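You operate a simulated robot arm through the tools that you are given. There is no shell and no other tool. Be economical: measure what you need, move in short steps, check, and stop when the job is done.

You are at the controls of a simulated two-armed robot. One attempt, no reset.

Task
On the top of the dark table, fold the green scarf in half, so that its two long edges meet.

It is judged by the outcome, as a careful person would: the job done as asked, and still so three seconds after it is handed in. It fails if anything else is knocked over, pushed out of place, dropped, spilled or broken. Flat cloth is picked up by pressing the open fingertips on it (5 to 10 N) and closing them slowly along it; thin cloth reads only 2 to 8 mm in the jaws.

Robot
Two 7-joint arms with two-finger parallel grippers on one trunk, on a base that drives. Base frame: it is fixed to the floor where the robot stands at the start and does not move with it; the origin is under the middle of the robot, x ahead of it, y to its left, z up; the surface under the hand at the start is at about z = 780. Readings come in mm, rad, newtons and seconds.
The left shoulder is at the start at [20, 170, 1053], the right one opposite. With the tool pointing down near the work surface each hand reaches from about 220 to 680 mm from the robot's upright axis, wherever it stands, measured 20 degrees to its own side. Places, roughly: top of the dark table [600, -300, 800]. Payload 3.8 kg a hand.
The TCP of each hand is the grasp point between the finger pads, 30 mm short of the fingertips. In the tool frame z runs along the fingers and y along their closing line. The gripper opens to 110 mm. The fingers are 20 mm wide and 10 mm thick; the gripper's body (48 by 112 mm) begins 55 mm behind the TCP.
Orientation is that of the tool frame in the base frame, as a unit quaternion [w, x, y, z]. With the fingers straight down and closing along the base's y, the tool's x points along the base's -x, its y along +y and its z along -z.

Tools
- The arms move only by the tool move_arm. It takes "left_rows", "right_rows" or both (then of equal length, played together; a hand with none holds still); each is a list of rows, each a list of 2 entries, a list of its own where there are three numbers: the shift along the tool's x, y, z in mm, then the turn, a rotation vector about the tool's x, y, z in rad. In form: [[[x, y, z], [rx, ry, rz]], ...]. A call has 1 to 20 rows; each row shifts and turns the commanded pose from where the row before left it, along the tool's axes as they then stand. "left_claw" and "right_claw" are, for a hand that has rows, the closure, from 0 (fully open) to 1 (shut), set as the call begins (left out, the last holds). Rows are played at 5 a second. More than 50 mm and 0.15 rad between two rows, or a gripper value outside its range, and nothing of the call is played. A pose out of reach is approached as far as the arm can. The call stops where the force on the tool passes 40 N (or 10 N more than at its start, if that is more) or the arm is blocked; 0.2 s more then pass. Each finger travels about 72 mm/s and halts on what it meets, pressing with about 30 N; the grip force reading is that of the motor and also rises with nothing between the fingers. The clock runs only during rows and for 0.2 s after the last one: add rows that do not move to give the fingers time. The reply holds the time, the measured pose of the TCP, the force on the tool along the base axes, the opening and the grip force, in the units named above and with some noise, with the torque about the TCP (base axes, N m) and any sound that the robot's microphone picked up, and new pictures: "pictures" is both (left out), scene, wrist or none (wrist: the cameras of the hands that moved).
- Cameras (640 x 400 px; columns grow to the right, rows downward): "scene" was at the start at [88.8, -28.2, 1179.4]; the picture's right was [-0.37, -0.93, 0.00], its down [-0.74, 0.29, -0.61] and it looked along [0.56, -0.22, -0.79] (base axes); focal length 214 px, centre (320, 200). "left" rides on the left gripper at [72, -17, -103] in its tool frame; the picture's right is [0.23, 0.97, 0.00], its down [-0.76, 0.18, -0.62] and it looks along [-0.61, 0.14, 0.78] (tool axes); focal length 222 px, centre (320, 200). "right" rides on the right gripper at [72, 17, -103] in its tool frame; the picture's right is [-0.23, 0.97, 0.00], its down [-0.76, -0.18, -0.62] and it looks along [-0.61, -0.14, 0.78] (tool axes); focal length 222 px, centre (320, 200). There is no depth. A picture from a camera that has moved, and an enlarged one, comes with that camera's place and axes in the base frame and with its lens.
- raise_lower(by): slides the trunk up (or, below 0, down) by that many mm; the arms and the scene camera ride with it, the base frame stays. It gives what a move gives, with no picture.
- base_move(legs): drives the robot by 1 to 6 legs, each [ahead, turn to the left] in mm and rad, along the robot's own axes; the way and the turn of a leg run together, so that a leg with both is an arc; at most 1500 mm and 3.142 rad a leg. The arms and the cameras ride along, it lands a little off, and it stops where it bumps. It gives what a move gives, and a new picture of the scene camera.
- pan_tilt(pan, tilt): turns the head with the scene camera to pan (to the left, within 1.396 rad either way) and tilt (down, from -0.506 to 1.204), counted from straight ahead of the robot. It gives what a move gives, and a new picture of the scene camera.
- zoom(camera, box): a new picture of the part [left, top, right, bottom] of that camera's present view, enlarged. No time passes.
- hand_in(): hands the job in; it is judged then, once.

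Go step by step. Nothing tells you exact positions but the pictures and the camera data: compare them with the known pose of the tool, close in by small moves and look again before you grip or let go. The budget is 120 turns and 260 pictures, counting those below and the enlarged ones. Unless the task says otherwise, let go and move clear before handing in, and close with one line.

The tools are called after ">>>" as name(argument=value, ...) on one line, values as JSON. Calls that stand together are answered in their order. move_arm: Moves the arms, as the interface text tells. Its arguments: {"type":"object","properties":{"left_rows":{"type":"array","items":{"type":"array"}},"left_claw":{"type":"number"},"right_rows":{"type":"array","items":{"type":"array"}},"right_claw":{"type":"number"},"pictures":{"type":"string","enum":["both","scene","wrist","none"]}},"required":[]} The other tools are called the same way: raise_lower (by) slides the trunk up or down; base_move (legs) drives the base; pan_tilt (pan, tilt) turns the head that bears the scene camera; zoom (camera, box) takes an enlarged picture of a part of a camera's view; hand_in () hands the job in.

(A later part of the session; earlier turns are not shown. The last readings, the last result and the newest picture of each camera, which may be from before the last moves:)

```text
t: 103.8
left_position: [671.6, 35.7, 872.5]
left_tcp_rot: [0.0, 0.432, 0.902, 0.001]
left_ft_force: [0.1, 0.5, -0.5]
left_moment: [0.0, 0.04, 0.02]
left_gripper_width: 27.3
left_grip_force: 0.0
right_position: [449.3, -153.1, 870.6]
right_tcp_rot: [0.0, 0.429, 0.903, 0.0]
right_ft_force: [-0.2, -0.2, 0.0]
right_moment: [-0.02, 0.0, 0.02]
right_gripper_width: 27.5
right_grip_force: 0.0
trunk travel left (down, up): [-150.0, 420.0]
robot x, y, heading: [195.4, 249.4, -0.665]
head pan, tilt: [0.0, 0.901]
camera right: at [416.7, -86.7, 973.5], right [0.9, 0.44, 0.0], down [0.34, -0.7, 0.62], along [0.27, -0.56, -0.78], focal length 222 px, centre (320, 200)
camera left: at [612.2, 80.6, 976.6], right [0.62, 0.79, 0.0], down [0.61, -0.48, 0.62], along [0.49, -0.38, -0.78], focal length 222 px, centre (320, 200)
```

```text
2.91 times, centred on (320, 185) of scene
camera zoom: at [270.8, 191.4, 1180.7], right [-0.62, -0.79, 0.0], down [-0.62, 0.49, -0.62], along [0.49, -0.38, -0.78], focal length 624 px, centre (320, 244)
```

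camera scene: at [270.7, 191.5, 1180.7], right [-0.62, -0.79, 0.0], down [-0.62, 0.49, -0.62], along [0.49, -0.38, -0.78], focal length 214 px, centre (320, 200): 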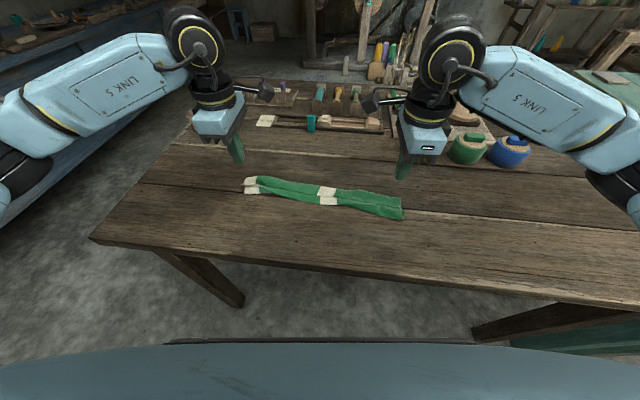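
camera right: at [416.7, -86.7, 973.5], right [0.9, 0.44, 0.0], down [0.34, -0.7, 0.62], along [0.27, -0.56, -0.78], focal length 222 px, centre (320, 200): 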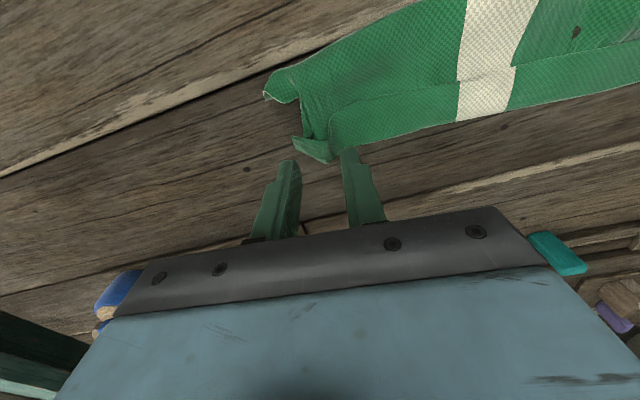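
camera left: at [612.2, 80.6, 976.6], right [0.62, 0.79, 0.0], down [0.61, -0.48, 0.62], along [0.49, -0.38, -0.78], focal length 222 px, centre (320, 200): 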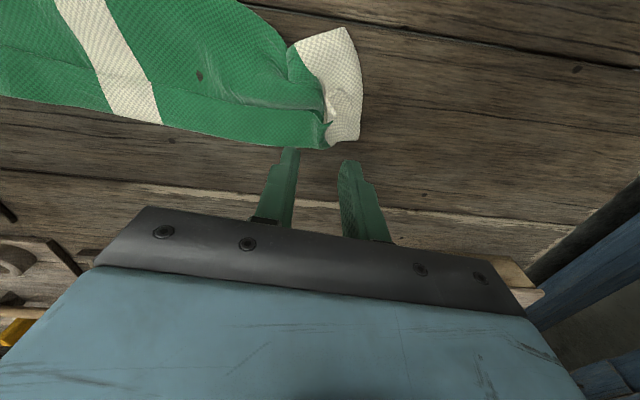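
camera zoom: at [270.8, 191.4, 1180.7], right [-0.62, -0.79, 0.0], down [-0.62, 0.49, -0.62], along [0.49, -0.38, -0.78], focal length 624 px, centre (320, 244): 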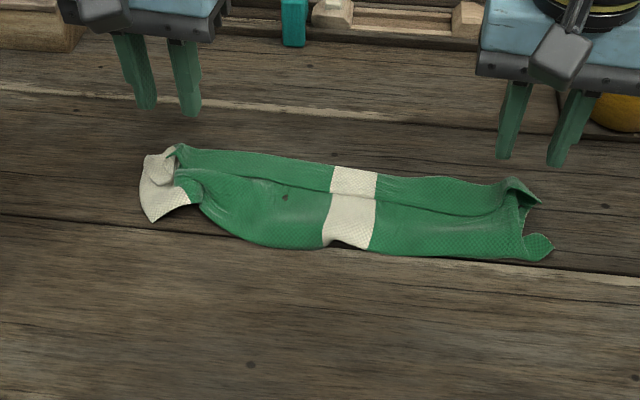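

It is now a simple but uneven fold: the crease is at the far side and a flap of about 40 mm lies on top with its edge facing the robot. I only need to regrip this flap, pull it toward the robot until the edges meet, and let the crease roll. I'll position for the grip.

>>> move_arm(left_rows=[[[5, -8, 0], [0, 0, 0]], [[0, 0, 25], [0, 0, 0]], [[0, 0, 20], [0, 0, 0]], [[0, 0, 9], [0, 0, 0]], [[0, 0, 2], [0, 0, 0]], [[0, 0, 1], [0, 0, 0]], [[0, 0, 0], [0, 0, 0]]], right_rows=[[[5, 25, 0], [0, 0, 0]], [[0, 0, 25], [0, 0, 0]], [[0, 0, 20], [0, 0, 0]], [[0, 0, 9], [0, 0, 0]], [[0, 0, 2], [0, 0, 0]], [[0, 0, 1], [0, 0, 0]], [[0, 0, 0], [0, 0, 0]]], left_claw=0.6, right_claw=0.6, pictures="wrist")

```text
t: 105.4
left_position: [661.3, 33.0, 814.9]
left_tcp_rot: [0.001, 0.432, 0.902, 0.001]
left_ft_force: [0.0, 0.2, 0.1]
left_moment: [0.0, -0.01, 0.03]
left_gripper_width: 44.3
left_grip_force: 0.1
right_position: [465.9, -132.6, 813.9]
right_tcp_rot: [0.0, 0.429, 0.903, 0.0]
right_ft_force: [-0.4, -0.1, 0.0]
right_moment: [0.01, 0.03, 0.0]
right_gripper_width: 44.1
right_grip_force: 0.0
trunk travel left (down, up): [-150.0, 420.0]
robot x, y, heading: [199.5, 249.5, -0.668]
head pan, tilt: [0.0, 0.901]
camera right: at [432.9, -66.5, 917.4], right [0.9, 0.44, 0.0], down [0.34, -0.7, 0.62], along [0.27, -0.56, -0.78], focal length 222 px, centre (320, 200)
camera left: at [603.3, 78.6, 919.2], right [0.62, 0.79, 0.0], down [0.61, -0.48, 0.62], along [0.49, -0.38, -0.78], focal length 222 px, centre (320, 200)
```

right: 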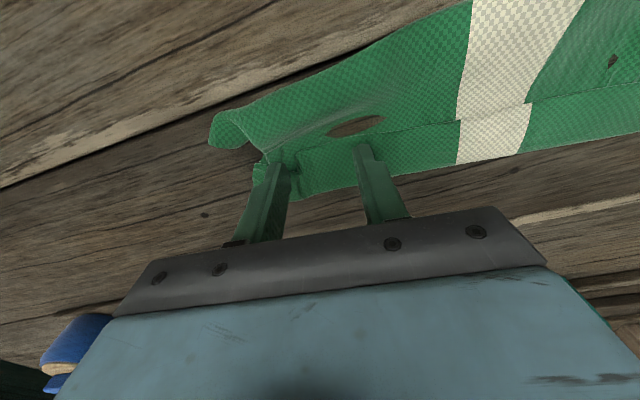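
left: 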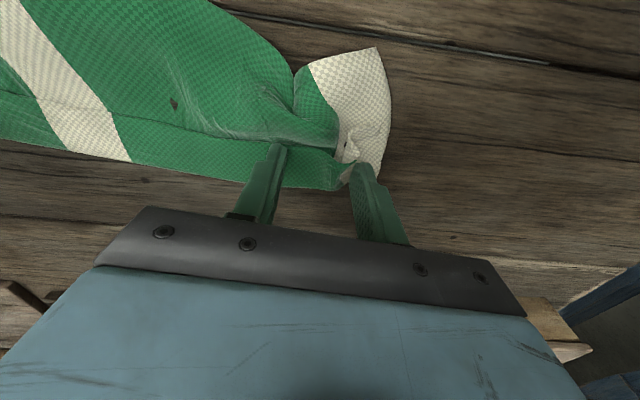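

>>> move_arm(left_rows=[[[2, -10, -4], [0, 0, 0]], [[2, -10, 0], [0, 0, 0]], [[0, 0, 4], [0, 0, 0]], [[0, 0, 0.8], [0, 0, 0]], [[0, 0, 0.5], [0, 0, 0]], [[0, 0, 0], [0, 0, 0]]], right_rows=[[[0, 5, -4], [0, 0, 0]], [[0, 5, 0], [0, 0, 0]], [[0, 0, 4], [0, 0, 0]], [[0, 0, 0.8], [0, 0, 0]], [[0, 0, 0.3], [0, 0, 0]], [[0, 0, 0], [0, 0, 0]]], pictures="none")

```text
t: 106.8
left_position: [643.3, 24.3, 813.9]
left_tcp_rot: [0.001, 0.433, 0.902, 0.001]
left_ft_force: [-0.3, 0.0, 1.8]
left_moment: [0.06, -0.02, 0.05]
left_gripper_width: 43.8
left_grip_force: 0.1
right_position: [476.1, -127.9, 814.1]
right_tcp_rot: [0.0, 0.428, 0.904, -0.001]
right_ft_force: [0.3, 0.7, 0.0]
right_moment: [0.01, 0.03, -0.02]
right_gripper_width: 44.0
right_grip_force: 0.1
trunk travel left (down, up): [-150.0, 420.0]
robot x, y, heading: [196.8, 252.6, -0.672]
head pan, tilt: [0.0, 0.901]
```

>>> move_arm(left_rows=[[[0, 0, 0.5], [0, 0, 0]], [[0, 0, 0.2], [0, 0, 0]], [[0, 0, 0], [0, 0, 0]], [[0, 0, 0], [0, 0, 0]]], right_rows=[[[0, 0, 0.7], [0, 0, 0]], [[0, 0, 0.6], [0, 0, 0]], [[0, 0, 0], [0, 0, 0]], [[0, 0, 0], [0, 0, 0]]], pictures="none")

```text
t: 107.8
left_position: [643.0, 24.5, 813.4]
left_tcp_rot: [0.001, 0.432, 0.902, -0.001]
left_ft_force: [-1.0, -0.9, 5.0]
left_moment: [0.06, -0.07, 0.03]
left_gripper_width: 43.5
left_grip_force: 0.0
right_position: [473.6, -127.0, 813.1]
right_tcp_rot: [0.001, 0.43, 0.903, 0.0]
right_ft_force: [2.9, 1.0, 10.4]
right_moment: [-0.17, 0.11, 0.06]
right_gripper_width: 42.7
right_grip_force: 0.1
trunk travel left (down, up): [-150.0, 420.0]
robot x, y, heading: [194.7, 250.7, -0.665]
head pan, tilt: [0.0, 0.901]
```

Contact is good, so I'll close in steps.

>>> move_arm(left_rows=[[[0, 0, 0.1], [0, 0, 0]]], right_rows=[[[0, 0, -0.2], [0, 0, 0]]], left_claw=0.64, right_claw=0.64, pictures="none")

>>> move_arm(left_rows=[[[0, 0, 0], [0, 0, 0]]], right_rows=[[[0, 0, 0], [0, 0, 0]]], left_claw=0.69, right_claw=0.69, pictures="none")

>>> move_arm(left_rows=[[[0, 0, 0], [0, 0, 0]]], right_rows=[[[0, 0, 0], [0, 0, 0]]], left_claw=0.74, right_claw=0.74, pictures="none")

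>>> move_arm(left_rows=[[[0, 0, 0], [0, 0, 0]]], right_rows=[[[0, 0, 0], [0, 0, 0]]], left_claw=0.79, right_claw=0.79, pictures="wrist")

```text
t: 108.2
left_position: [643.1, 24.8, 813.8]
left_tcp_rot: [0.001, 0.432, 0.902, 0.001]
left_ft_force: [0.5, -0.9, 2.8]
left_moment: [0.03, -0.07, 0.0]
left_gripper_width: 39.5
left_grip_force: 0.0
right_position: [474.1, -127.7, 813.4]
right_tcp_rot: [0.0, 0.429, 0.903, 0.0]
right_ft_force: [1.3, -1.6, 11.8]
right_moment: [-0.31, 0.18, 0.04]
right_gripper_width: 39.9
right_grip_force: 0.1
trunk travel left (down, up): [-150.0, 420.0]
robot x, y, heading: [197.1, 251.9, -0.668]
head pan, tilt: [0.0, 0.901]
```

```text
t: 108.6
left_position: [643.2, 24.7, 813.7]
left_tcp_rot: [0.0, 0.433, 0.902, 0.002]
left_ft_force: [0.5, -0.3, 1.3]
left_moment: [0.0, -0.01, -0.02]
left_gripper_width: 33.9
left_grip_force: 0.0
right_position: [474.1, -125.8, 813.2]
right_tcp_rot: [0.001, 0.429, 0.903, 0.001]
right_ft_force: [3.0, 0.4, 11.0]
right_moment: [-0.15, 0.08, 0.03]
right_gripper_width: 33.3
right_grip_force: 0.0
trunk travel left (down, up): [-150.0, 420.0]
robot x, y, heading: [200.1, 248.0, -0.667]
head pan, tilt: [0.0, 0.901]
```

```text
t: 109.0
left_position: [642.9, 24.8, 813.6]
left_tcp_rot: [0.001, 0.432, 0.902, 0.002]
left_ft_force: [-0.9, 0.2, 0.4]
left_moment: [0.03, 0.01, 0.03]
left_gripper_width: 28.4
left_grip_force: 0.0
right_position: [471.7, -127.2, 814.0]
right_tcp_rot: [0.0, 0.43, 0.903, 0.0]
right_ft_force: [-1.8, -1.2, 13.7]
right_moment: [-0.2, 0.17, 0.02]
right_gripper_width: 29.3
right_grip_force: 1.2
trunk travel left (down, up): [-150.0, 420.0]
robot x, y, heading: [194.8, 254.0, -0.669]
head pan, tilt: [0.0, 0.901]
```

```text
t: 109.4
left_position: [644.0, 24.6, 813.9]
left_tcp_rot: [0.0, 0.432, 0.902, 0.001]
left_ft_force: [0.5, 0.0, 2.3]
left_moment: [0.01, 0.0, 0.03]
left_gripper_width: 23.4
left_grip_force: 0.1
right_position: [472.9, -124.9, 812.6]
right_tcp_rot: [0.001, 0.43, 0.903, 0.001]
right_ft_force: [0.3, 1.0, 13.4]
right_moment: [-0.13, 0.03, 0.04]
right_gripper_width: 23.0
right_grip_force: 0.0
trunk travel left (down, up): [-150.0, 420.0]
robot x, y, heading: [198.1, 251.7, -0.667]
head pan, tilt: [0.0, 0.901]
camera right: at [440.0, -59.3, 915.8], right [0.9, 0.44, 0.0], down [0.34, -0.7, 0.62], along [0.28, -0.56, -0.78], focal length 222 px, centre (320, 200)
camera left: at [584.9, 69.9, 917.4], right [0.62, 0.79, 0.0], down [0.61, -0.48, 0.62], along [0.49, -0.38, -0.78], focal length 222 px, centre (320, 200)
```

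right: 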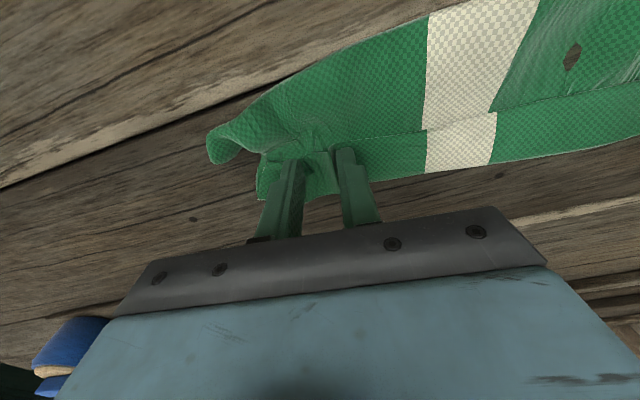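
left: 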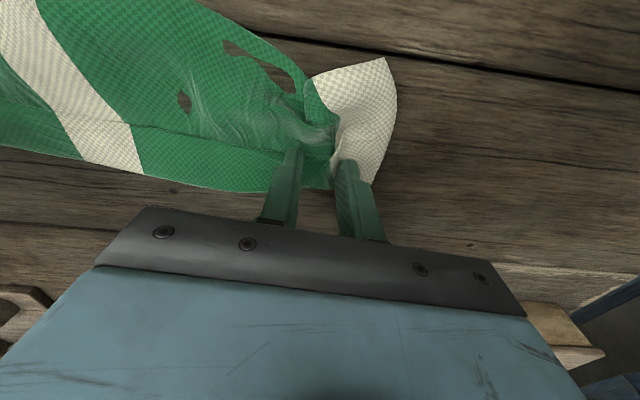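

>>> move_arm(left_rows=[[[0, 0, 0.5], [0, 0, 0]]], right_rows=[[[0, 0, -0.2], [0, 0, 0]]], left_claw=0.84, right_claw=0.84, pictures="none")

>>> move_arm(left_rows=[[[0, 0, 0], [0, 0, 0]]], right_rows=[[[0, 0, 0], [0, 0, 0]]], left_claw=0.9, right_claw=0.9, pictures="none")

>>> move_arm(left_rows=[[[0, 0, 0], [0, 0, 0]], [[0, 0, 0], [0, 0, 0]], [[0, 0, 0], [0, 0, 0]]], right_rows=[[[0, 0, 0], [0, 0, 0]], [[0, 0, 0], [0, 0, 0]], [[0, 0, 0], [0, 0, 0]]], left_claw=1, right_claw=1, pictures="wrist")

```text
t: 109.8
left_position: [643.4, 25.1, 813.0]
left_tcp_rot: [0.002, 0.432, 0.902, 0.001]
left_ft_force: [-0.4, -0.5, 4.2]
left_moment: [0.04, -0.03, -0.01]
left_gripper_width: 17.8
left_grip_force: 0.3
right_position: [472.7, -126.2, 813.7]
right_tcp_rot: [0.0, 0.429, 0.903, 0.0]
right_ft_force: [2.7, -0.4, 13.1]
right_moment: [-0.16, -0.07, 0.03]
right_gripper_width: 18.4
right_grip_force: 0.7
trunk travel left (down, up): [-150.0, 420.0]
robot x, y, heading: [198.6, 252.9, -0.668]
head pan, tilt: [0.0, 0.901]
```

```text
t: 110.2
left_position: [643.2, 25.6, 813.4]
left_tcp_rot: [0.001, 0.433, 0.901, 0.001]
left_ft_force: [-0.3, -0.7, 5.6]
left_moment: [-0.05, -0.03, -0.04]
left_gripper_width: 11.7
left_grip_force: 1.0
right_position: [472.9, -125.2, 813.5]
right_tcp_rot: [0.002, 0.428, 0.904, 0.001]
right_ft_force: [1.8, 2.2, 12.4]
right_moment: [-0.09, -0.04, 0.0]
right_gripper_width: 12.6
right_grip_force: 1.0
trunk travel left (down, up): [-150.0, 420.0]
robot x, y, heading: [197.7, 251.0, -0.669]
head pan, tilt: [0.0, 0.901]
```

```text
t: 111.0
left_position: [642.7, 23.6, 814.3]
left_tcp_rot: [0.001, 0.433, 0.901, 0.0]
left_ft_force: [-8.7, -7.4, 7.4]
left_moment: [-0.25, 0.24, -0.11]
left_gripper_width: 6.3
left_grip_force: 30.7
right_position: [472.4, -123.8, 813.9]
right_tcp_rot: [0.002, 0.428, 0.904, 0.001]
right_ft_force: [10.3, 9.4, 15.4]
right_moment: [0.21, -0.37, 0.04]
right_gripper_width: 3.9
right_grip_force: 30.1
trunk travel left (down, up): [-150.0, 420.0]
robot x, y, heading: [194.5, 252.5, -0.672]
head pan, tilt: [0.0, 0.901]
camera right: at [439.5, -58.1, 916.6], right [0.9, 0.44, 0.0], down [0.34, -0.7, 0.62], along [0.28, -0.56, -0.78], focal length 222 px, centre (320, 200)
camera left: at [584.1, 70.0, 917.1], right [0.62, 0.79, 0.0], down [0.61, -0.48, 0.62], along [0.49, -0.39, -0.78], focal length 222 px, centre (320, 200)
```

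right: 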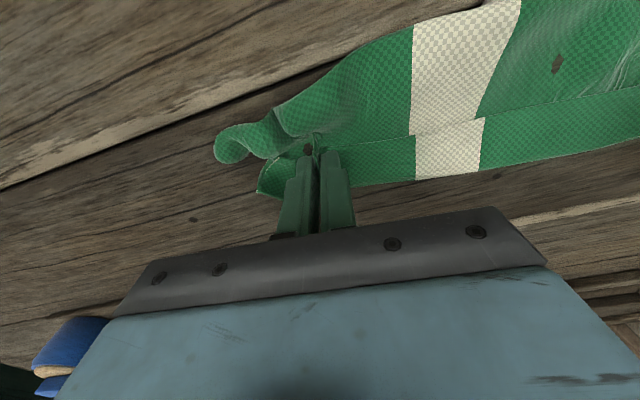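
left: 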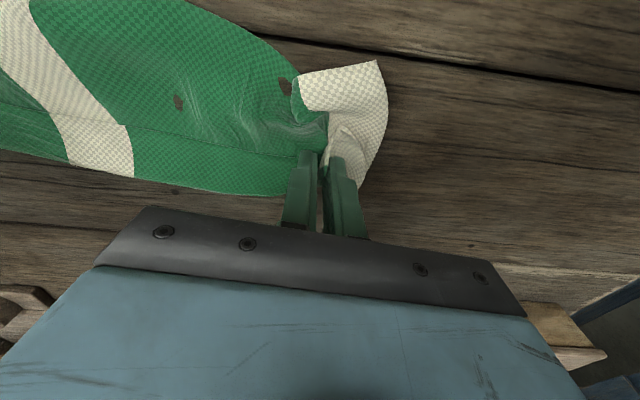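

The jaws read 6.3 and 3.9 mm, so both layers were probably caught. I'll reopen in contact to spread that out, then lift and turn the wrists across, planning to lift the scarf by its near free edge so it hangs out straight.

>>> move_arm(left_rows=[[[0, 0, 0], [0, 0, 0]], [[0, 0, 0], [0, 0, 0]], [[0, 0, -10], [0, 0, 0]]], right_rows=[[[0, 0, 0], [0, 0, 0]], [[0, 0, 0], [0, 0, 0]], [[0, 0, -10], [0, 0, 0]]], left_claw=0.5, right_claw=0.5, pictures="none")

>>> move_arm(left_rows=[[[20, 0, -25], [0, 0, 0]], [[20, 0, -25], [0, 0, 0]], [[10, 15, 0], [0, 0, -0.1428]], [[0, 0, 0], [0, 0, -0.1428]], [[0, 0, 0], [0, 0, -0.1428]], [[0, 0, 0], [0, 0, -0.1428]], [[0, 0, 0], [0, 0, -0.1428]], [[0, 0, 0], [0, 0, -0.1428]], [[0, 0, 0], [0, 0, -0.1428]], [[0, 0, 0], [0, 0, -0.1428]], [[0, 0, 0], [0, 0, -0.1428]], [[0, 0, 0], [0, 0, -0.1428]], [[0, 0, 0], [0, 0, -0.1428]], [[0, 0, 0], [0, 0, 0]]], right_rows=[[[20, 0, -25], [0, 0, 0]], [[20, 0, -25], [0, 0, 0]], [[10, -10, 0], [0, 0, 0.1428]], [[0, 0, 0], [0, 0, 0.1428]], [[0, 0, 0], [0, 0, 0.1428]], [[0, 0, 0], [0, 0, 0.1428]], [[0, 0, 0], [0, 0, 0.1428]], [[0, 0, 0], [0, 0, 0.1428]], [[0, 0, 0], [0, 0, 0.1428]], [[0, 0, 0], [0, 0, 0.1428]], [[0, 0, 0], [0, 0, 0.1428]], [[0, 0, 0], [0, 0, 0.1428]], [[0, 0, 0], [0, 0, 0.1428]], [[0, 0, 0], [0, 0, 0]]], left_claw=0.58, right_claw=0.58, pictures="wrist")

>>> zoom(camera="scene", box=[210, 120, 430, 250])

```text
t: 111.8
left_position: [643.4, 25.8, 821.9]
left_tcp_rot: [-0.001, 0.432, 0.902, 0.002]
left_ft_force: [-0.6, 0.6, -0.5]
left_moment: [-0.03, 0.06, 0.02]
left_gripper_width: 55.0
left_grip_force: 0.0
right_position: [473.4, -126.4, 821.9]
right_tcp_rot: [-0.001, 0.43, 0.903, -0.002]
right_ft_force: [-0.7, -0.3, -0.5]
right_moment: [0.02, 0.01, 0.03]
right_gripper_width: 55.3
right_grip_force: 0.0
trunk travel left (down, up): [-150.0, 420.0]
robot x, y, heading: [192.9, 250.5, -0.669]
head pan, tilt: [0.0, 0.901]
```

```text
t: 114.8
left_position: [625.5, 72.0, 871.9]
left_tcp_rot: [0.001, -0.333, 0.943, 0.0]
left_ft_force: [0.1, -0.7, 0.0]
left_moment: [0.01, 0.0, -0.01]
left_gripper_width: 46.4
left_grip_force: 0.0
right_position: [434.5, -94.5, 872.7]
right_tcp_rot: [0.0, 0.942, 0.336, 0.001]
right_ft_force: [-0.8, -0.4, 0.1]
right_moment: [0.02, 0.03, -0.01]
right_gripper_width: 46.1
right_grip_force: 0.0
trunk travel left (down, up): [-150.0, 420.0]
robot x, y, heading: [198.7, 250.6, -0.67]
head pan, tilt: [0.0, 0.901]
camera right: at [500.8, -62.1, 975.3], right [0.44, -0.9, 0.0], down [-0.7, -0.34, 0.62], along [-0.56, -0.27, -0.78], focal length 222 px, centre (320, 200)
camera left: at [579.1, 13.4, 976.1], right [-0.79, 0.62, 0.0], down [0.48, 0.62, 0.62], along [0.38, 0.49, -0.78], focal length 222 px, centre (320, 200)
```

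right: 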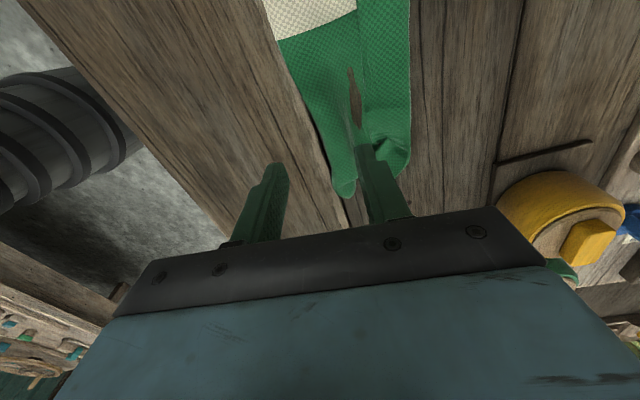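
left: 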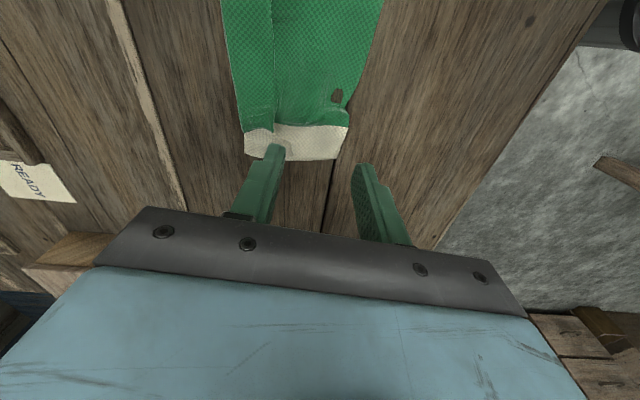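

```text
2.91 times, centred on (320, 185) of scene
camera zoom: at [270.7, 191.5, 1180.7], right [-0.62, -0.79, 0.0], down [-0.62, 0.49, -0.62], along [0.49, -0.38, -0.78], focal length 624 px, centre (320, 244)
```

zoom: 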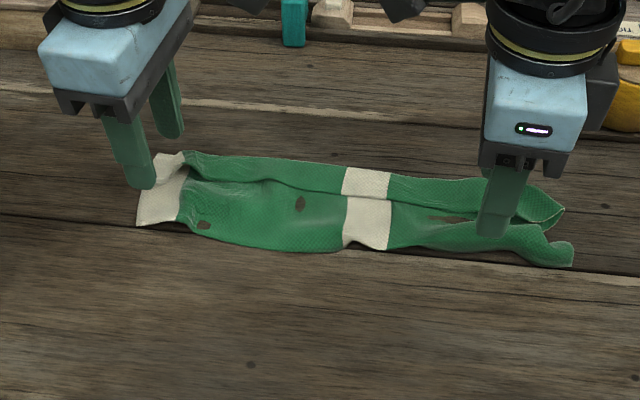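

Opening spread it well. The left end is tidy, while at the right end the near corner is a loose tail. I'll pinch the near corner on the left and straddle that tail on the right, to lift the whole scarf by its near edge.

>>> move_arm(left_rows=[[[9, -3, 0], [0, 0, 0]], [[0, 0, 0], [0, 0, 0]], [[0, 0, 25], [0, 0, 0]], [[0, 0, 20], [0, 0, 0]], [[0, 0, 8], [0, 0, 0]]], right_rows=[[[-32, 4, 0], [0, 0, 0]], [[-32, 5, 0], [0, 0, 0]], [[0, 0, 25], [0, 0, 0]], [[0, 0, 20], [0, 0, 0]], [[0, 0, 8], [0, 0, 0]]], left_claw=0.65, right_claw=0.67, pictures="wrist")

```text
t: 116.0
left_position: [619.5, 64.3, 820.0]
left_tcp_rot: [0.002, -0.332, 0.943, 0.001]
left_ft_force: [0.5, -0.5, -0.3]
left_moment: [-0.03, -0.02, -0.01]
left_gripper_width: 38.4
left_grip_force: 0.0
right_position: [391.5, -140.8, 820.4]
right_tcp_rot: [0.001, 0.942, 0.335, 0.0]
right_ft_force: [-0.1, 0.5, -0.1]
right_moment: [-0.04, 0.02, 0.03]
right_gripper_width: 36.6
right_grip_force: 0.1
trunk travel left (down, up): [-150.0, 420.0]
robot x, y, heading: [192.6, 253.1, -0.67]
head pan, tilt: [0.0, 0.901]
camera right: at [457.0, -108.7, 922.1], right [0.44, -0.9, 0.0], down [-0.7, -0.34, 0.62], along [-0.56, -0.27, -0.78], focal length 222 px, centre (320, 200)
camera left: at [574.1, 5.5, 923.1], right [-0.79, 0.62, 0.0], down [0.48, 0.61, 0.63], along [0.39, 0.49, -0.78], focal length 222 px, centre (320, 200)
```

right: 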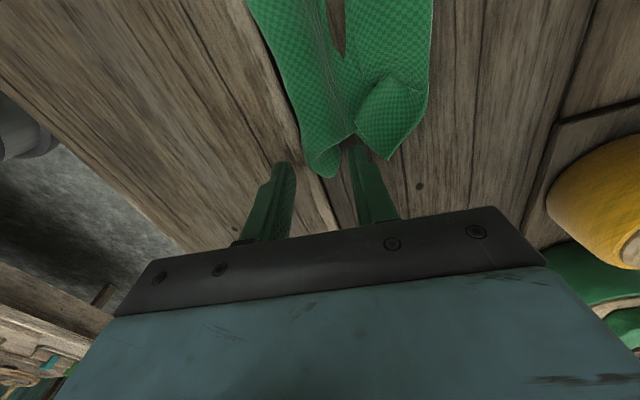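
left: 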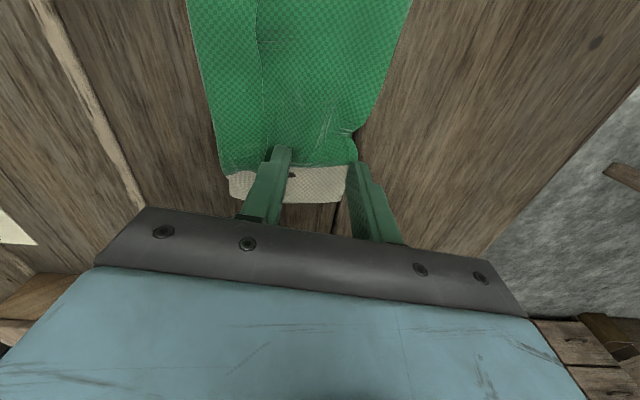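

>>> move_arm(left_rows=[[[0, -9, 0], [0, 0, 0]], [[0, 0, 5], [0, 0, 0]], [[0, 0, 2], [0, 0, 0]], [[0, 0, 0.7], [0, 0, 0]], [[0, 0, 0], [0, 0, 0]]], right_rows=[[[6, -1, 0], [0, 0, 0]], [[0, 0, 5], [0, 0, 0]], [[0, 0, 2.5], [0, 0, 0]], [[0, 0, 0.8], [0, 0, 0]], [[0, 0, 0], [0, 0, 0]]], pictures="none")

```text
t: 117.2
left_position: [624.7, 55.9, 812.0]
left_tcp_rot: [0.001, -0.331, 0.944, 0.0]
left_ft_force: [-0.1, -0.3, 0.7]
left_moment: [-0.02, 0.03, -0.02]
left_gripper_width: 38.6
left_grip_force: 0.0
right_position: [394.1, -136.8, 811.5]
right_tcp_rot: [0.0, 0.942, 0.335, -0.001]
right_ft_force: [0.2, -0.1, 0.0]
right_moment: [0.0, 0.01, -0.03]
right_gripper_width: 36.3
right_grip_force: 0.1
trunk travel left (down, up): [-150.0, 420.0]
robot x, y, heading: [196.4, 251.1, -0.676]
head pan, tilt: [0.0, 0.901]
```

>>> move_arm(left_rows=[[[0, 0, 0.5], [0, 0, 0]], [[0, 0, 0.4], [0, 0, 0]], [[0, 0, 0], [0, 0, 0]]], right_rows=[[[0, 0, 0.5], [0, 0, 0]], [[0, 0, 0.3], [0, 0, 0]], [[0, 0, 0], [0, 0, 0]]], right_claw=0.75, pictures="none")

>>> move_arm(left_rows=[[[0, 0, 0], [0, 0, 0]]], right_rows=[[[0, 0, 0], [0, 0, 0]]], left_claw=0.7, right_claw=0.8, pictures="none")

>>> move_arm(left_rows=[[[0, 0, 0], [0, 0, 0]]], right_rows=[[[0, 0, 0], [0, 0, 0]]], left_claw=0.75, right_claw=0.85, pictures="none")

>>> move_arm(left_rows=[[[0, 0, 0], [0, 0, 0]]], right_rows=[[[0, 0, 0], [0, 0, 0]]], left_claw=0.8, right_claw=0.9, pictures="wrist")

```text
t: 118.0
left_position: [625.5, 56.5, 811.4]
left_tcp_rot: [0.002, -0.331, 0.944, 0.0]
left_ft_force: [-1.1, -1.8, 7.6]
left_moment: [0.05, 0.1, 0.02]
left_gripper_width: 38.2
left_grip_force: 0.1
right_position: [393.5, -137.1, 812.3]
right_tcp_rot: [-0.001, 0.942, 0.335, 0.0]
right_ft_force: [-0.8, 0.0, 0.9]
right_moment: [-0.02, -0.04, 0.02]
right_gripper_width: 27.3
right_grip_force: 0.1
trunk travel left (down, up): [-150.0, 420.0]
robot x, y, heading: [194.5, 250.3, -0.671]
head pan, tilt: [0.0, 0.901]
```

```text
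t: 118.4
left_position: [624.9, 57.1, 812.3]
left_tcp_rot: [0.001, -0.332, 0.943, 0.0]
left_ft_force: [-0.4, -0.7, 9.6]
left_moment: [0.07, 0.09, 0.01]
left_gripper_width: 33.2
left_grip_force: 0.1
right_position: [394.4, -138.0, 810.9]
right_tcp_rot: [0.001, 0.942, 0.336, 0.0]
right_ft_force: [0.1, -0.2, 0.0]
right_moment: [-0.02, -0.01, -0.02]
right_gripper_width: 22.4
right_grip_force: 0.2
trunk travel left (down, up): [-150.0, 420.0]
robot x, y, heading: [198.4, 252.7, -0.661]
head pan, tilt: [0.0, 0.901]
```

```text
t: 118.8
left_position: [625.1, 57.4, 811.0]
left_tcp_rot: [0.0, -0.333, 0.943, -0.001]
left_ft_force: [-0.5, -0.2, 11.3]
left_moment: [0.12, 0.09, 0.0]
left_gripper_width: 27.9
left_grip_force: 0.1
right_position: [394.0, -137.4, 811.9]
right_tcp_rot: [0.0, 0.942, 0.336, 0.0]
right_ft_force: [-0.2, 0.6, 0.6]
right_moment: [0.01, -0.01, -0.02]
right_gripper_width: 16.5
right_grip_force: 0.1
trunk travel left (down, up): [-150.0, 420.0]
robot x, y, heading: [196.3, 253.4, -0.669]
head pan, tilt: [0.0, 0.901]
```

```text
t: 119.2
left_position: [624.9, 57.4, 812.4]
left_tcp_rot: [0.0, -0.332, 0.943, -0.001]
left_ft_force: [1.1, -2.0, 11.7]
left_moment: [0.02, 0.05, 0.0]
left_gripper_width: 20.6
left_grip_force: 0.0
right_position: [394.1, -136.6, 813.0]
right_tcp_rot: [0.001, 0.942, 0.335, 0.001]
right_ft_force: [0.7, 0.2, 1.0]
right_moment: [-0.03, 0.0, -0.02]
right_gripper_width: 11.0
right_grip_force: 0.0
trunk travel left (down, up): [-150.0, 420.0]
robot x, y, heading: [196.5, 254.7, -0.67]
head pan, tilt: [0.0, 0.901]
camera right: at [460.3, -105.2, 914.7], right [0.44, -0.9, 0.0], down [-0.7, -0.34, 0.62], along [-0.56, -0.27, -0.78], focal length 222 px, centre (320, 200)
camera left: at [579.2, -1.3, 915.3], right [-0.79, 0.62, 0.0], down [0.48, 0.62, 0.62], along [0.39, 0.49, -0.78], focal length 222 px, centre (320, 200)
```

right: 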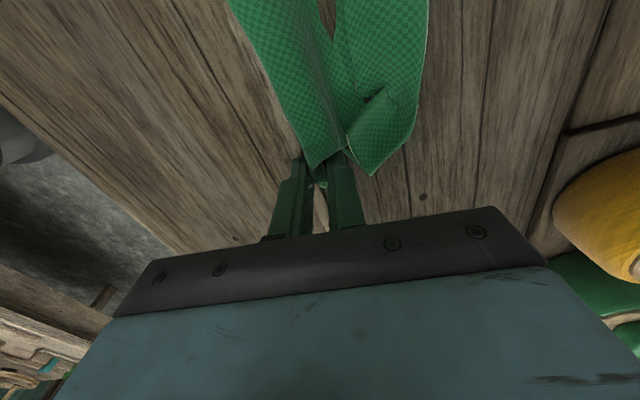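
left: 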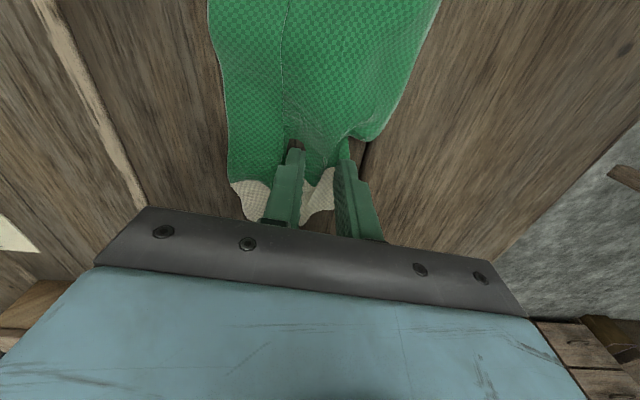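

>>> move_arm(left_rows=[[[0, 0, 0], [0, 0, 0]]], right_rows=[[[0, 0, 0], [0, 0, 0]]], left_claw=0.87, right_claw=0.95, pictures="none")

>>> move_arm(left_rows=[[[0, 0, 0], [0, 0, 0]], [[0, 0, 0], [0, 0, 0]], [[0, 0, 0], [0, 0, 0]]], right_rows=[[[0, 0, 0], [0, 0, 0]], [[0, 0, 0], [0, 0, 0]], [[0, 0, 0], [0, 0, 0]]], left_claw=1, right_claw=1, pictures="wrist")

```text
t: 119.6
left_position: [624.1, 56.8, 812.3]
left_tcp_rot: [0.002, -0.333, 0.943, -0.001]
left_ft_force: [0.3, 0.0, 13.8]
left_moment: [0.08, -0.03, 0.03]
left_gripper_width: 13.2
left_grip_force: 0.0
right_position: [394.5, -137.8, 812.3]
right_tcp_rot: [0.0, 0.942, 0.335, 0.0]
right_ft_force: [0.2, 0.3, 0.6]
right_moment: [0.0, -0.01, 0.02]
right_gripper_width: 6.0
right_grip_force: 0.5
trunk travel left (down, up): [-150.0, 420.0]
robot x, y, heading: [197.9, 249.4, -0.664]
head pan, tilt: [0.0, 0.901]
```

```text
t: 120.4
left_position: [625.5, 56.9, 811.3]
left_tcp_rot: [0.001, -0.333, 0.943, 0.0]
left_ft_force: [1.2, -1.3, 15.7]
left_moment: [0.03, -0.04, -0.01]
left_gripper_width: 2.6
left_grip_force: 29.9
right_position: [393.2, -136.7, 811.5]
right_tcp_rot: [0.0, 0.942, 0.335, 0.0]
right_ft_force: [-0.6, -0.1, 0.2]
right_moment: [0.0, -0.02, -0.02]
right_gripper_width: 2.7
right_grip_force: 30.1
trunk travel left (down, up): [-150.0, 420.0]
robot x, y, heading: [195.9, 250.6, -0.672]
head pan, tilt: [0.0, 0.901]
camera right: at [460.3, -105.1, 914.8], right [0.44, -0.9, 0.0], down [-0.7, -0.34, 0.62], along [-0.56, -0.27, -0.78], focal length 222 px, centre (320, 200)
camera left: at [579.0, -1.1, 915.3], right [-0.79, 0.62, 0.0], down [0.48, 0.62, 0.62], along [0.39, 0.49, -0.78], focal length 222 px, centre (320, 200)
```

right: 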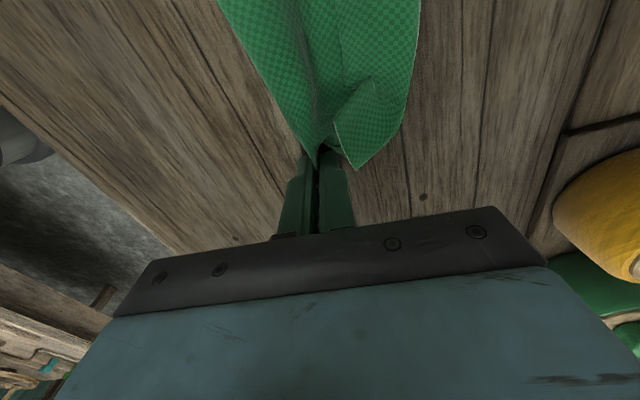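
left: 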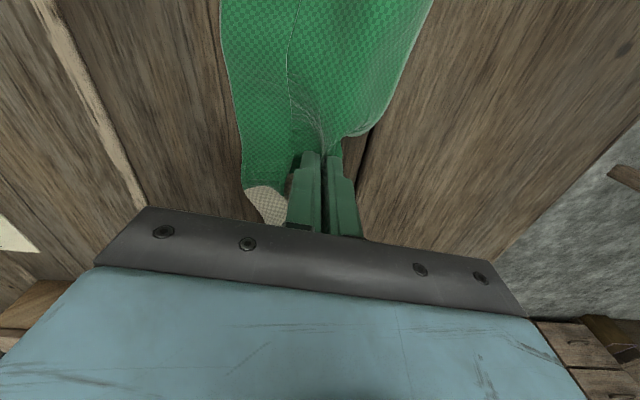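

Both hold cloth. I'll lift high so the scarf hangs from its near edge, spreading the hands apart as they rise.

>>> move_arm(left_rows=[[[0, 0, -10], [0, 0, 0]], [[-3, 0, -15], [0, 0, 0]], [[-3, 0, -15], [0, 0, 0]], [[-3, 0, -15], [0, 0, 0]], [[-3, 0, -15], [0, 0, 0]], [[-3, 0, -15], [0, 0, 0]], [[-3, 0, -15], [0, 0, 0]], [[-2, 0, -15], [0, 0, 0]], [[-1, 0, -15], [0, 0, 0]], [[0, 0, -15], [0, 0, 0]], [[0, 0, -15], [0, 0, 0]], [[0, 0, -10], [0, 0, 0]], [[0, 0, 0], [0, 0, 0]], [[0, 0, 0], [0, 0, 0]]], right_rows=[[[0, 0, -10], [0, 0, 0]], [[-3, 0, -15], [0, 0, 0]], [[-3, 0, -15], [0, 0, 0]], [[-3, 0, -15], [0, 0, 0]], [[-3, 0, -15], [0, 0, 0]], [[-3, 0, -15], [0, 0, 0]], [[-3, 0, -15], [0, 0, 0]], [[-2, 0, -15], [0, 0, 0]], [[-1, 0, -15], [0, 0, 0]], [[0, 0, -15], [0, 0, 0]], [[0, 0, -15], [0, 0, 0]], [[0, 0, -10], [0, 0, 0]], [[0, 0, 0], [0, 0, 0]], [[0, 0, 0], [0, 0, 0]]])

>>> zoom(camera="scene", box=[210, 80, 430, 240])

```text
t: 123.4
left_position: [639.6, 70.9, 980.2]
left_tcp_rot: [0.001, -0.331, 0.943, 0.0]
left_ft_force: [-13.1, -11.0, -0.2]
left_moment: [-0.24, 0.31, -0.01]
left_gripper_width: 2.5
left_grip_force: 29.8
right_position: [376.9, -150.2, 980.7]
right_tcp_rot: [0.0, 0.942, 0.336, 0.001]
right_ft_force: [13.3, 10.9, 0.2]
right_moment: [0.16, -0.24, 0.03]
right_gripper_width: 2.4
right_grip_force: 29.7
trunk travel left (down, up): [-150.0, 420.0]
robot x, y, heading: [195.5, 254.0, -0.667]
head pan, tilt: [0.0, 0.901]
camera scene: at [270.7, 191.5, 1180.7], right [-0.62, -0.79, 0.0], down [-0.62, 0.49, -0.62], along [0.49, -0.38, -0.78], focal length 214 px, centre (320, 200)
camera right: at [443.7, -117.6, 1083.9], right [0.44, -0.9, 0.0], down [-0.7, -0.34, 0.62], along [-0.56, -0.27, -0.78], focal length 222 px, centre (320, 200)
camera left: at [594.5, 11.5, 1085.2], right [-0.79, 0.62, 0.0], down [0.48, 0.61, 0.62], along [0.39, 0.49, -0.78], focal length 222 px, centre (320, 200)
```

scene: 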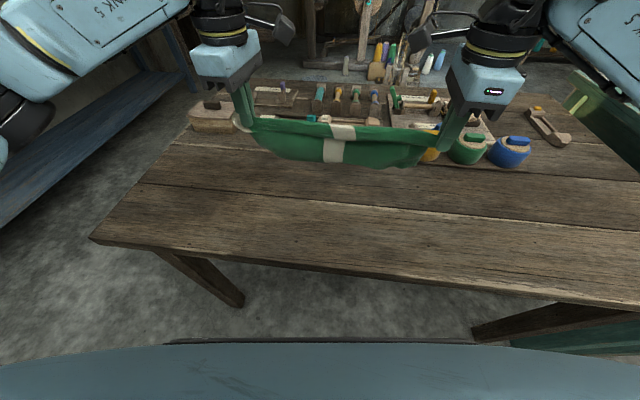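
right: 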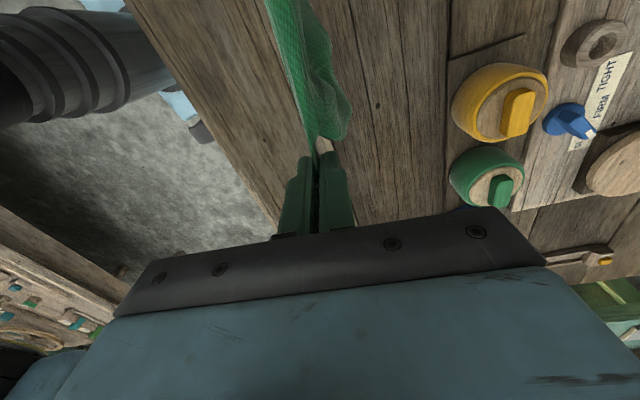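
left: 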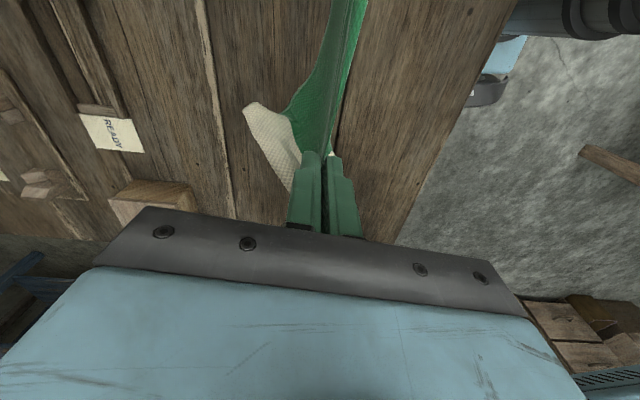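

```text
2.50 times, centred on (320, 160) of scene
camera zoom: at [270.7, 191.5, 1180.7], right [-0.62, -0.79, 0.0], down [-0.62, 0.49, -0.62], along [0.49, -0.38, -0.78], focal length 536 px, centre (320, 300)
```

zoom: 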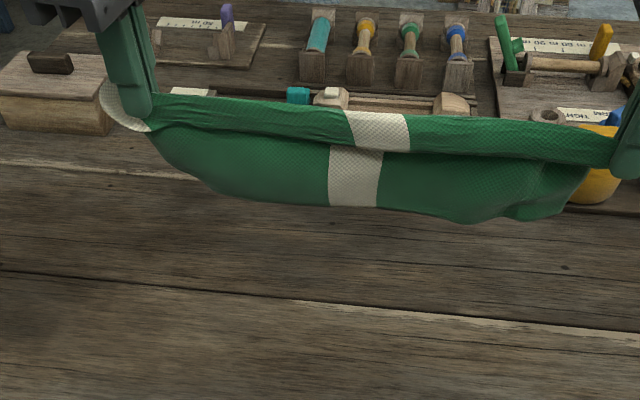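

The scarf now hangs straight from the taut line between the hands, about 30 mm inside its edge, with the margin toward the robot. I'll lower it until the bottom edge touches and lay the lower half forward. Then I'll bring the hands back so the upper half folds over toward the robot.

>>> move_arm(left_rows=[[[0, 0, 12], [0, 0, 0]], [[0, 0, 12], [0, 0, 0]], [[0, 0, 12], [0, 0, 0]], [[0, 0, 12], [0, 0, 0]], [[0, -7.6, 7.6], [0, 0, 0]], [[0, -7.6, 7.6], [0, 0, 0]], [[0, -7.6, 7.6], [0, 0, 0]], [[0, -7.6, 7.6], [0, 0, 0]], [[0, -7.6, 7.6], [0, 0, 0]], [[0, -7.6, 7.6], [0, 0, 0]], [[0, -7.6, 7.6], [0, 0, 0]], [[0, -7.6, 7.6], [0, 0, 0]], [[0, -7.6, 7.6], [0, 0, 0]], [[0, -7.6, 7.6], [0, 0, 0]], [[0, 0, 0], [0, 0, 0]]], right_rows=[[[0, 0, 12], [0, 0, 0]], [[0, 0, 12], [0, 0, 0]], [[0, 0, 12], [0, 0, 0]], [[0, 0, 12], [0, 0, 0]], [[0, 7.6, 7.6], [0, 0, 0]], [[0, 7.6, 7.6], [0, 0, 0]], [[0, 7.6, 7.6], [0, 0, 0]], [[0, 7.6, 7.6], [0, 0, 0]], [[0, 7.6, 7.6], [0, 0, 0]], [[0, 7.6, 7.6], [0, 0, 0]], [[0, 7.6, 7.6], [0, 0, 0]], [[0, 7.6, 7.6], [0, 0, 0]], [[0, 7.6, 7.6], [0, 0, 0]], [[0, 7.6, 7.6], [0, 0, 0]], [[0, 0, 0], [0, 0, 0]]], pictures="wrist")

>>> zoom(camera="scene", box=[210, 110, 430, 250])

```text
t: 126.6
left_position: [688.0, 12.5, 855.7]
left_tcp_rot: [0.001, -0.332, 0.943, 0.0]
left_ft_force: [-11.4, -9.4, 0.4]
left_moment: [-0.16, 0.27, -0.01]
left_gripper_width: 2.5
left_grip_force: 29.8
right_position: [426.3, -208.5, 854.2]
right_tcp_rot: [0.001, 0.942, 0.336, 0.0]
right_ft_force: [11.7, 11.3, 0.1]
right_moment: [0.2, -0.21, 0.0]
right_gripper_width: 2.5
right_grip_force: 30.0
trunk travel left (down, up): [-150.0, 420.0]
robot x, y, heading: [196.2, 254.9, -0.669]
head pan, tilt: [0.0, 0.901]
camera right: at [492.1, -176.5, 957.2], right [0.44, -0.9, 0.0], down [-0.7, -0.34, 0.62], along [-0.56, -0.27, -0.78], focal length 222 px, centre (320, 200)
camera left: at [642.0, -47.0, 959.7], right [-0.79, 0.62, 0.0], down [0.48, 0.61, 0.62], along [0.39, 0.49, -0.78], focal length 222 px, centre (320, 200)
```

right: 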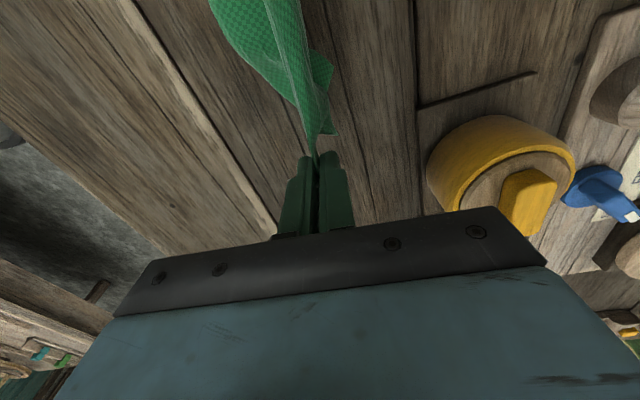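
left: 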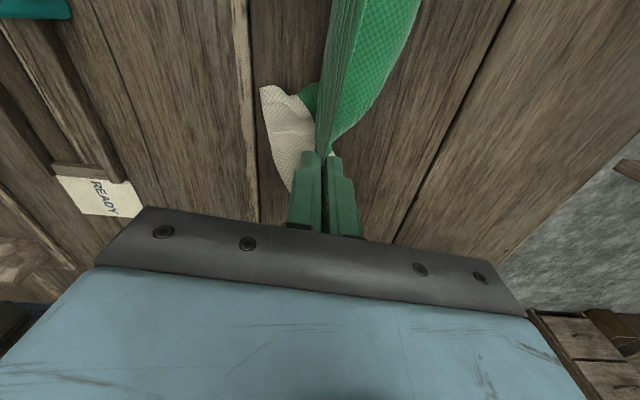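

```text
2.86 times, centred on (320, 180) of scene
camera zoom: at [270.7, 191.5, 1180.7], right [-0.62, -0.79, 0.0], down [-0.62, 0.49, -0.62], along [0.49, -0.38, -0.78], focal length 613 px, centre (320, 257)
```

zoom: 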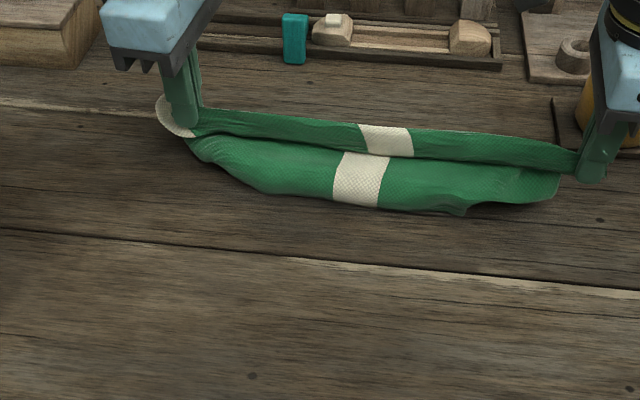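

The lower edge has slid forward a little and the held line is about 44 mm inside the edge. I'll recompute so that both edges coincide: a little forward first, then back and down to land.

>>> move_arm(left_rows=[[[0, -8, 0], [0, 0, 0]], [[0, -8, 1], [0, 0, 0]], [[0, -8, 2], [0, 0, 0]], [[0, -6, 4], [0, 0, 0]], [[0, 0, 5], [0, 0, 0]], [[0, 2, 6], [0, 0, 0]], [[0, 4, 6], [0, 0, 0]], [[0, 5, 6], [0, 0, 0]], [[0, 5, 5], [0, 0, 0]], [[0, 1, 3], [0, 0, 0]], [[0, 0, 0], [0, 0, 0]]], right_rows=[[[0, 8, 0], [0, 0, 0]], [[0, 8, 1], [0, 0, 0]], [[0, 8, 2], [0, 0, 0]], [[0, 6, 4], [0, 0, 0]], [[0, 0, 5], [0, 0, 0]], [[0, -2, 6], [0, 0, 0]], [[0, -4, 6], [0, 0, 0]], [[0, -5, 6], [0, 0, 0]], [[0, -5, 5], [0, 0, 0]], [[0, -1, 3], [0, 0, 0]], [[0, 0, 0], [0, 0, 0]]], pictures="wrist")

>>> zoom(camera="scene", box=[210, 110, 430, 250])

```text
t: 129.0
left_position: [696.9, 2.6, 817.9]
left_tcp_rot: [0.001, -0.331, 0.944, 0.001]
left_ft_force: [-14.3, -11.8, 2.0]
left_moment: [-0.26, 0.28, 0.0]
left_gripper_width: 2.5
left_grip_force: 30.4
right_position: [435.7, -220.1, 817.1]
right_tcp_rot: [0.001, 0.942, 0.336, 0.001]
right_ft_force: [13.2, 10.7, 0.4]
right_moment: [0.19, -0.24, 0.0]
right_gripper_width: 2.3
right_grip_force: 29.8
trunk travel left (down, up): [-150.0, 420.0]
robot x, y, heading: [198.2, 250.3, -0.669]
head pan, tilt: [0.0, 0.901]
camera right: at [500.9, -187.6, 920.5], right [0.44, -0.9, 0.0], down [-0.7, -0.34, 0.62], along [-0.56, -0.27, -0.78], focal length 222 px, centre (320, 200)
camera left: at [650.4, -56.5, 922.6], right [-0.79, 0.62, 0.0], down [0.48, 0.61, 0.62], along [0.39, 0.49, -0.78], focal length 222 px, centre (320, 200)
```

right: 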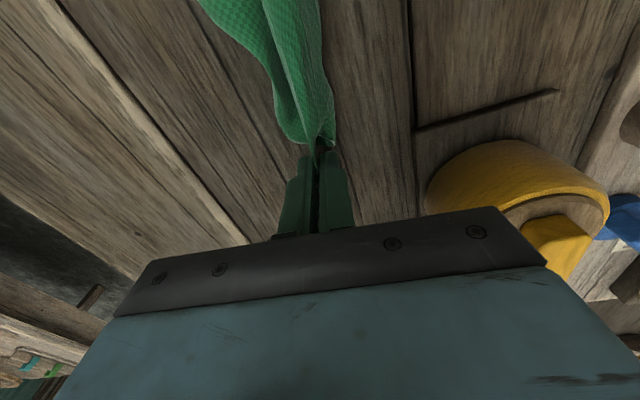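
left: 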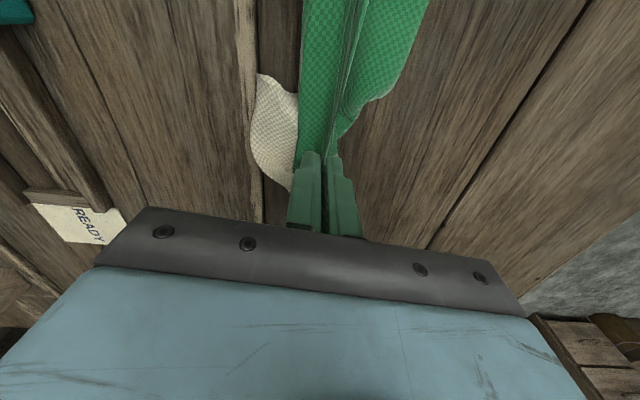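

```text
2.86 times, centred on (320, 180) of scene
camera zoom: at [270.6, 191.5, 1180.8], right [-0.62, -0.79, 0.0], down [-0.62, 0.49, -0.62], along [0.49, -0.38, -0.78], focal length 613 px, centre (320, 257)
```

zoom: 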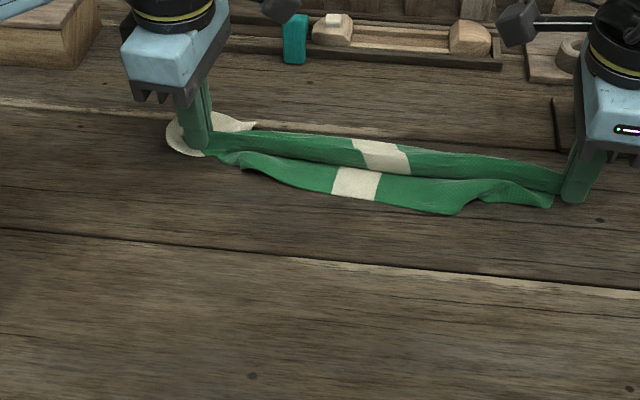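

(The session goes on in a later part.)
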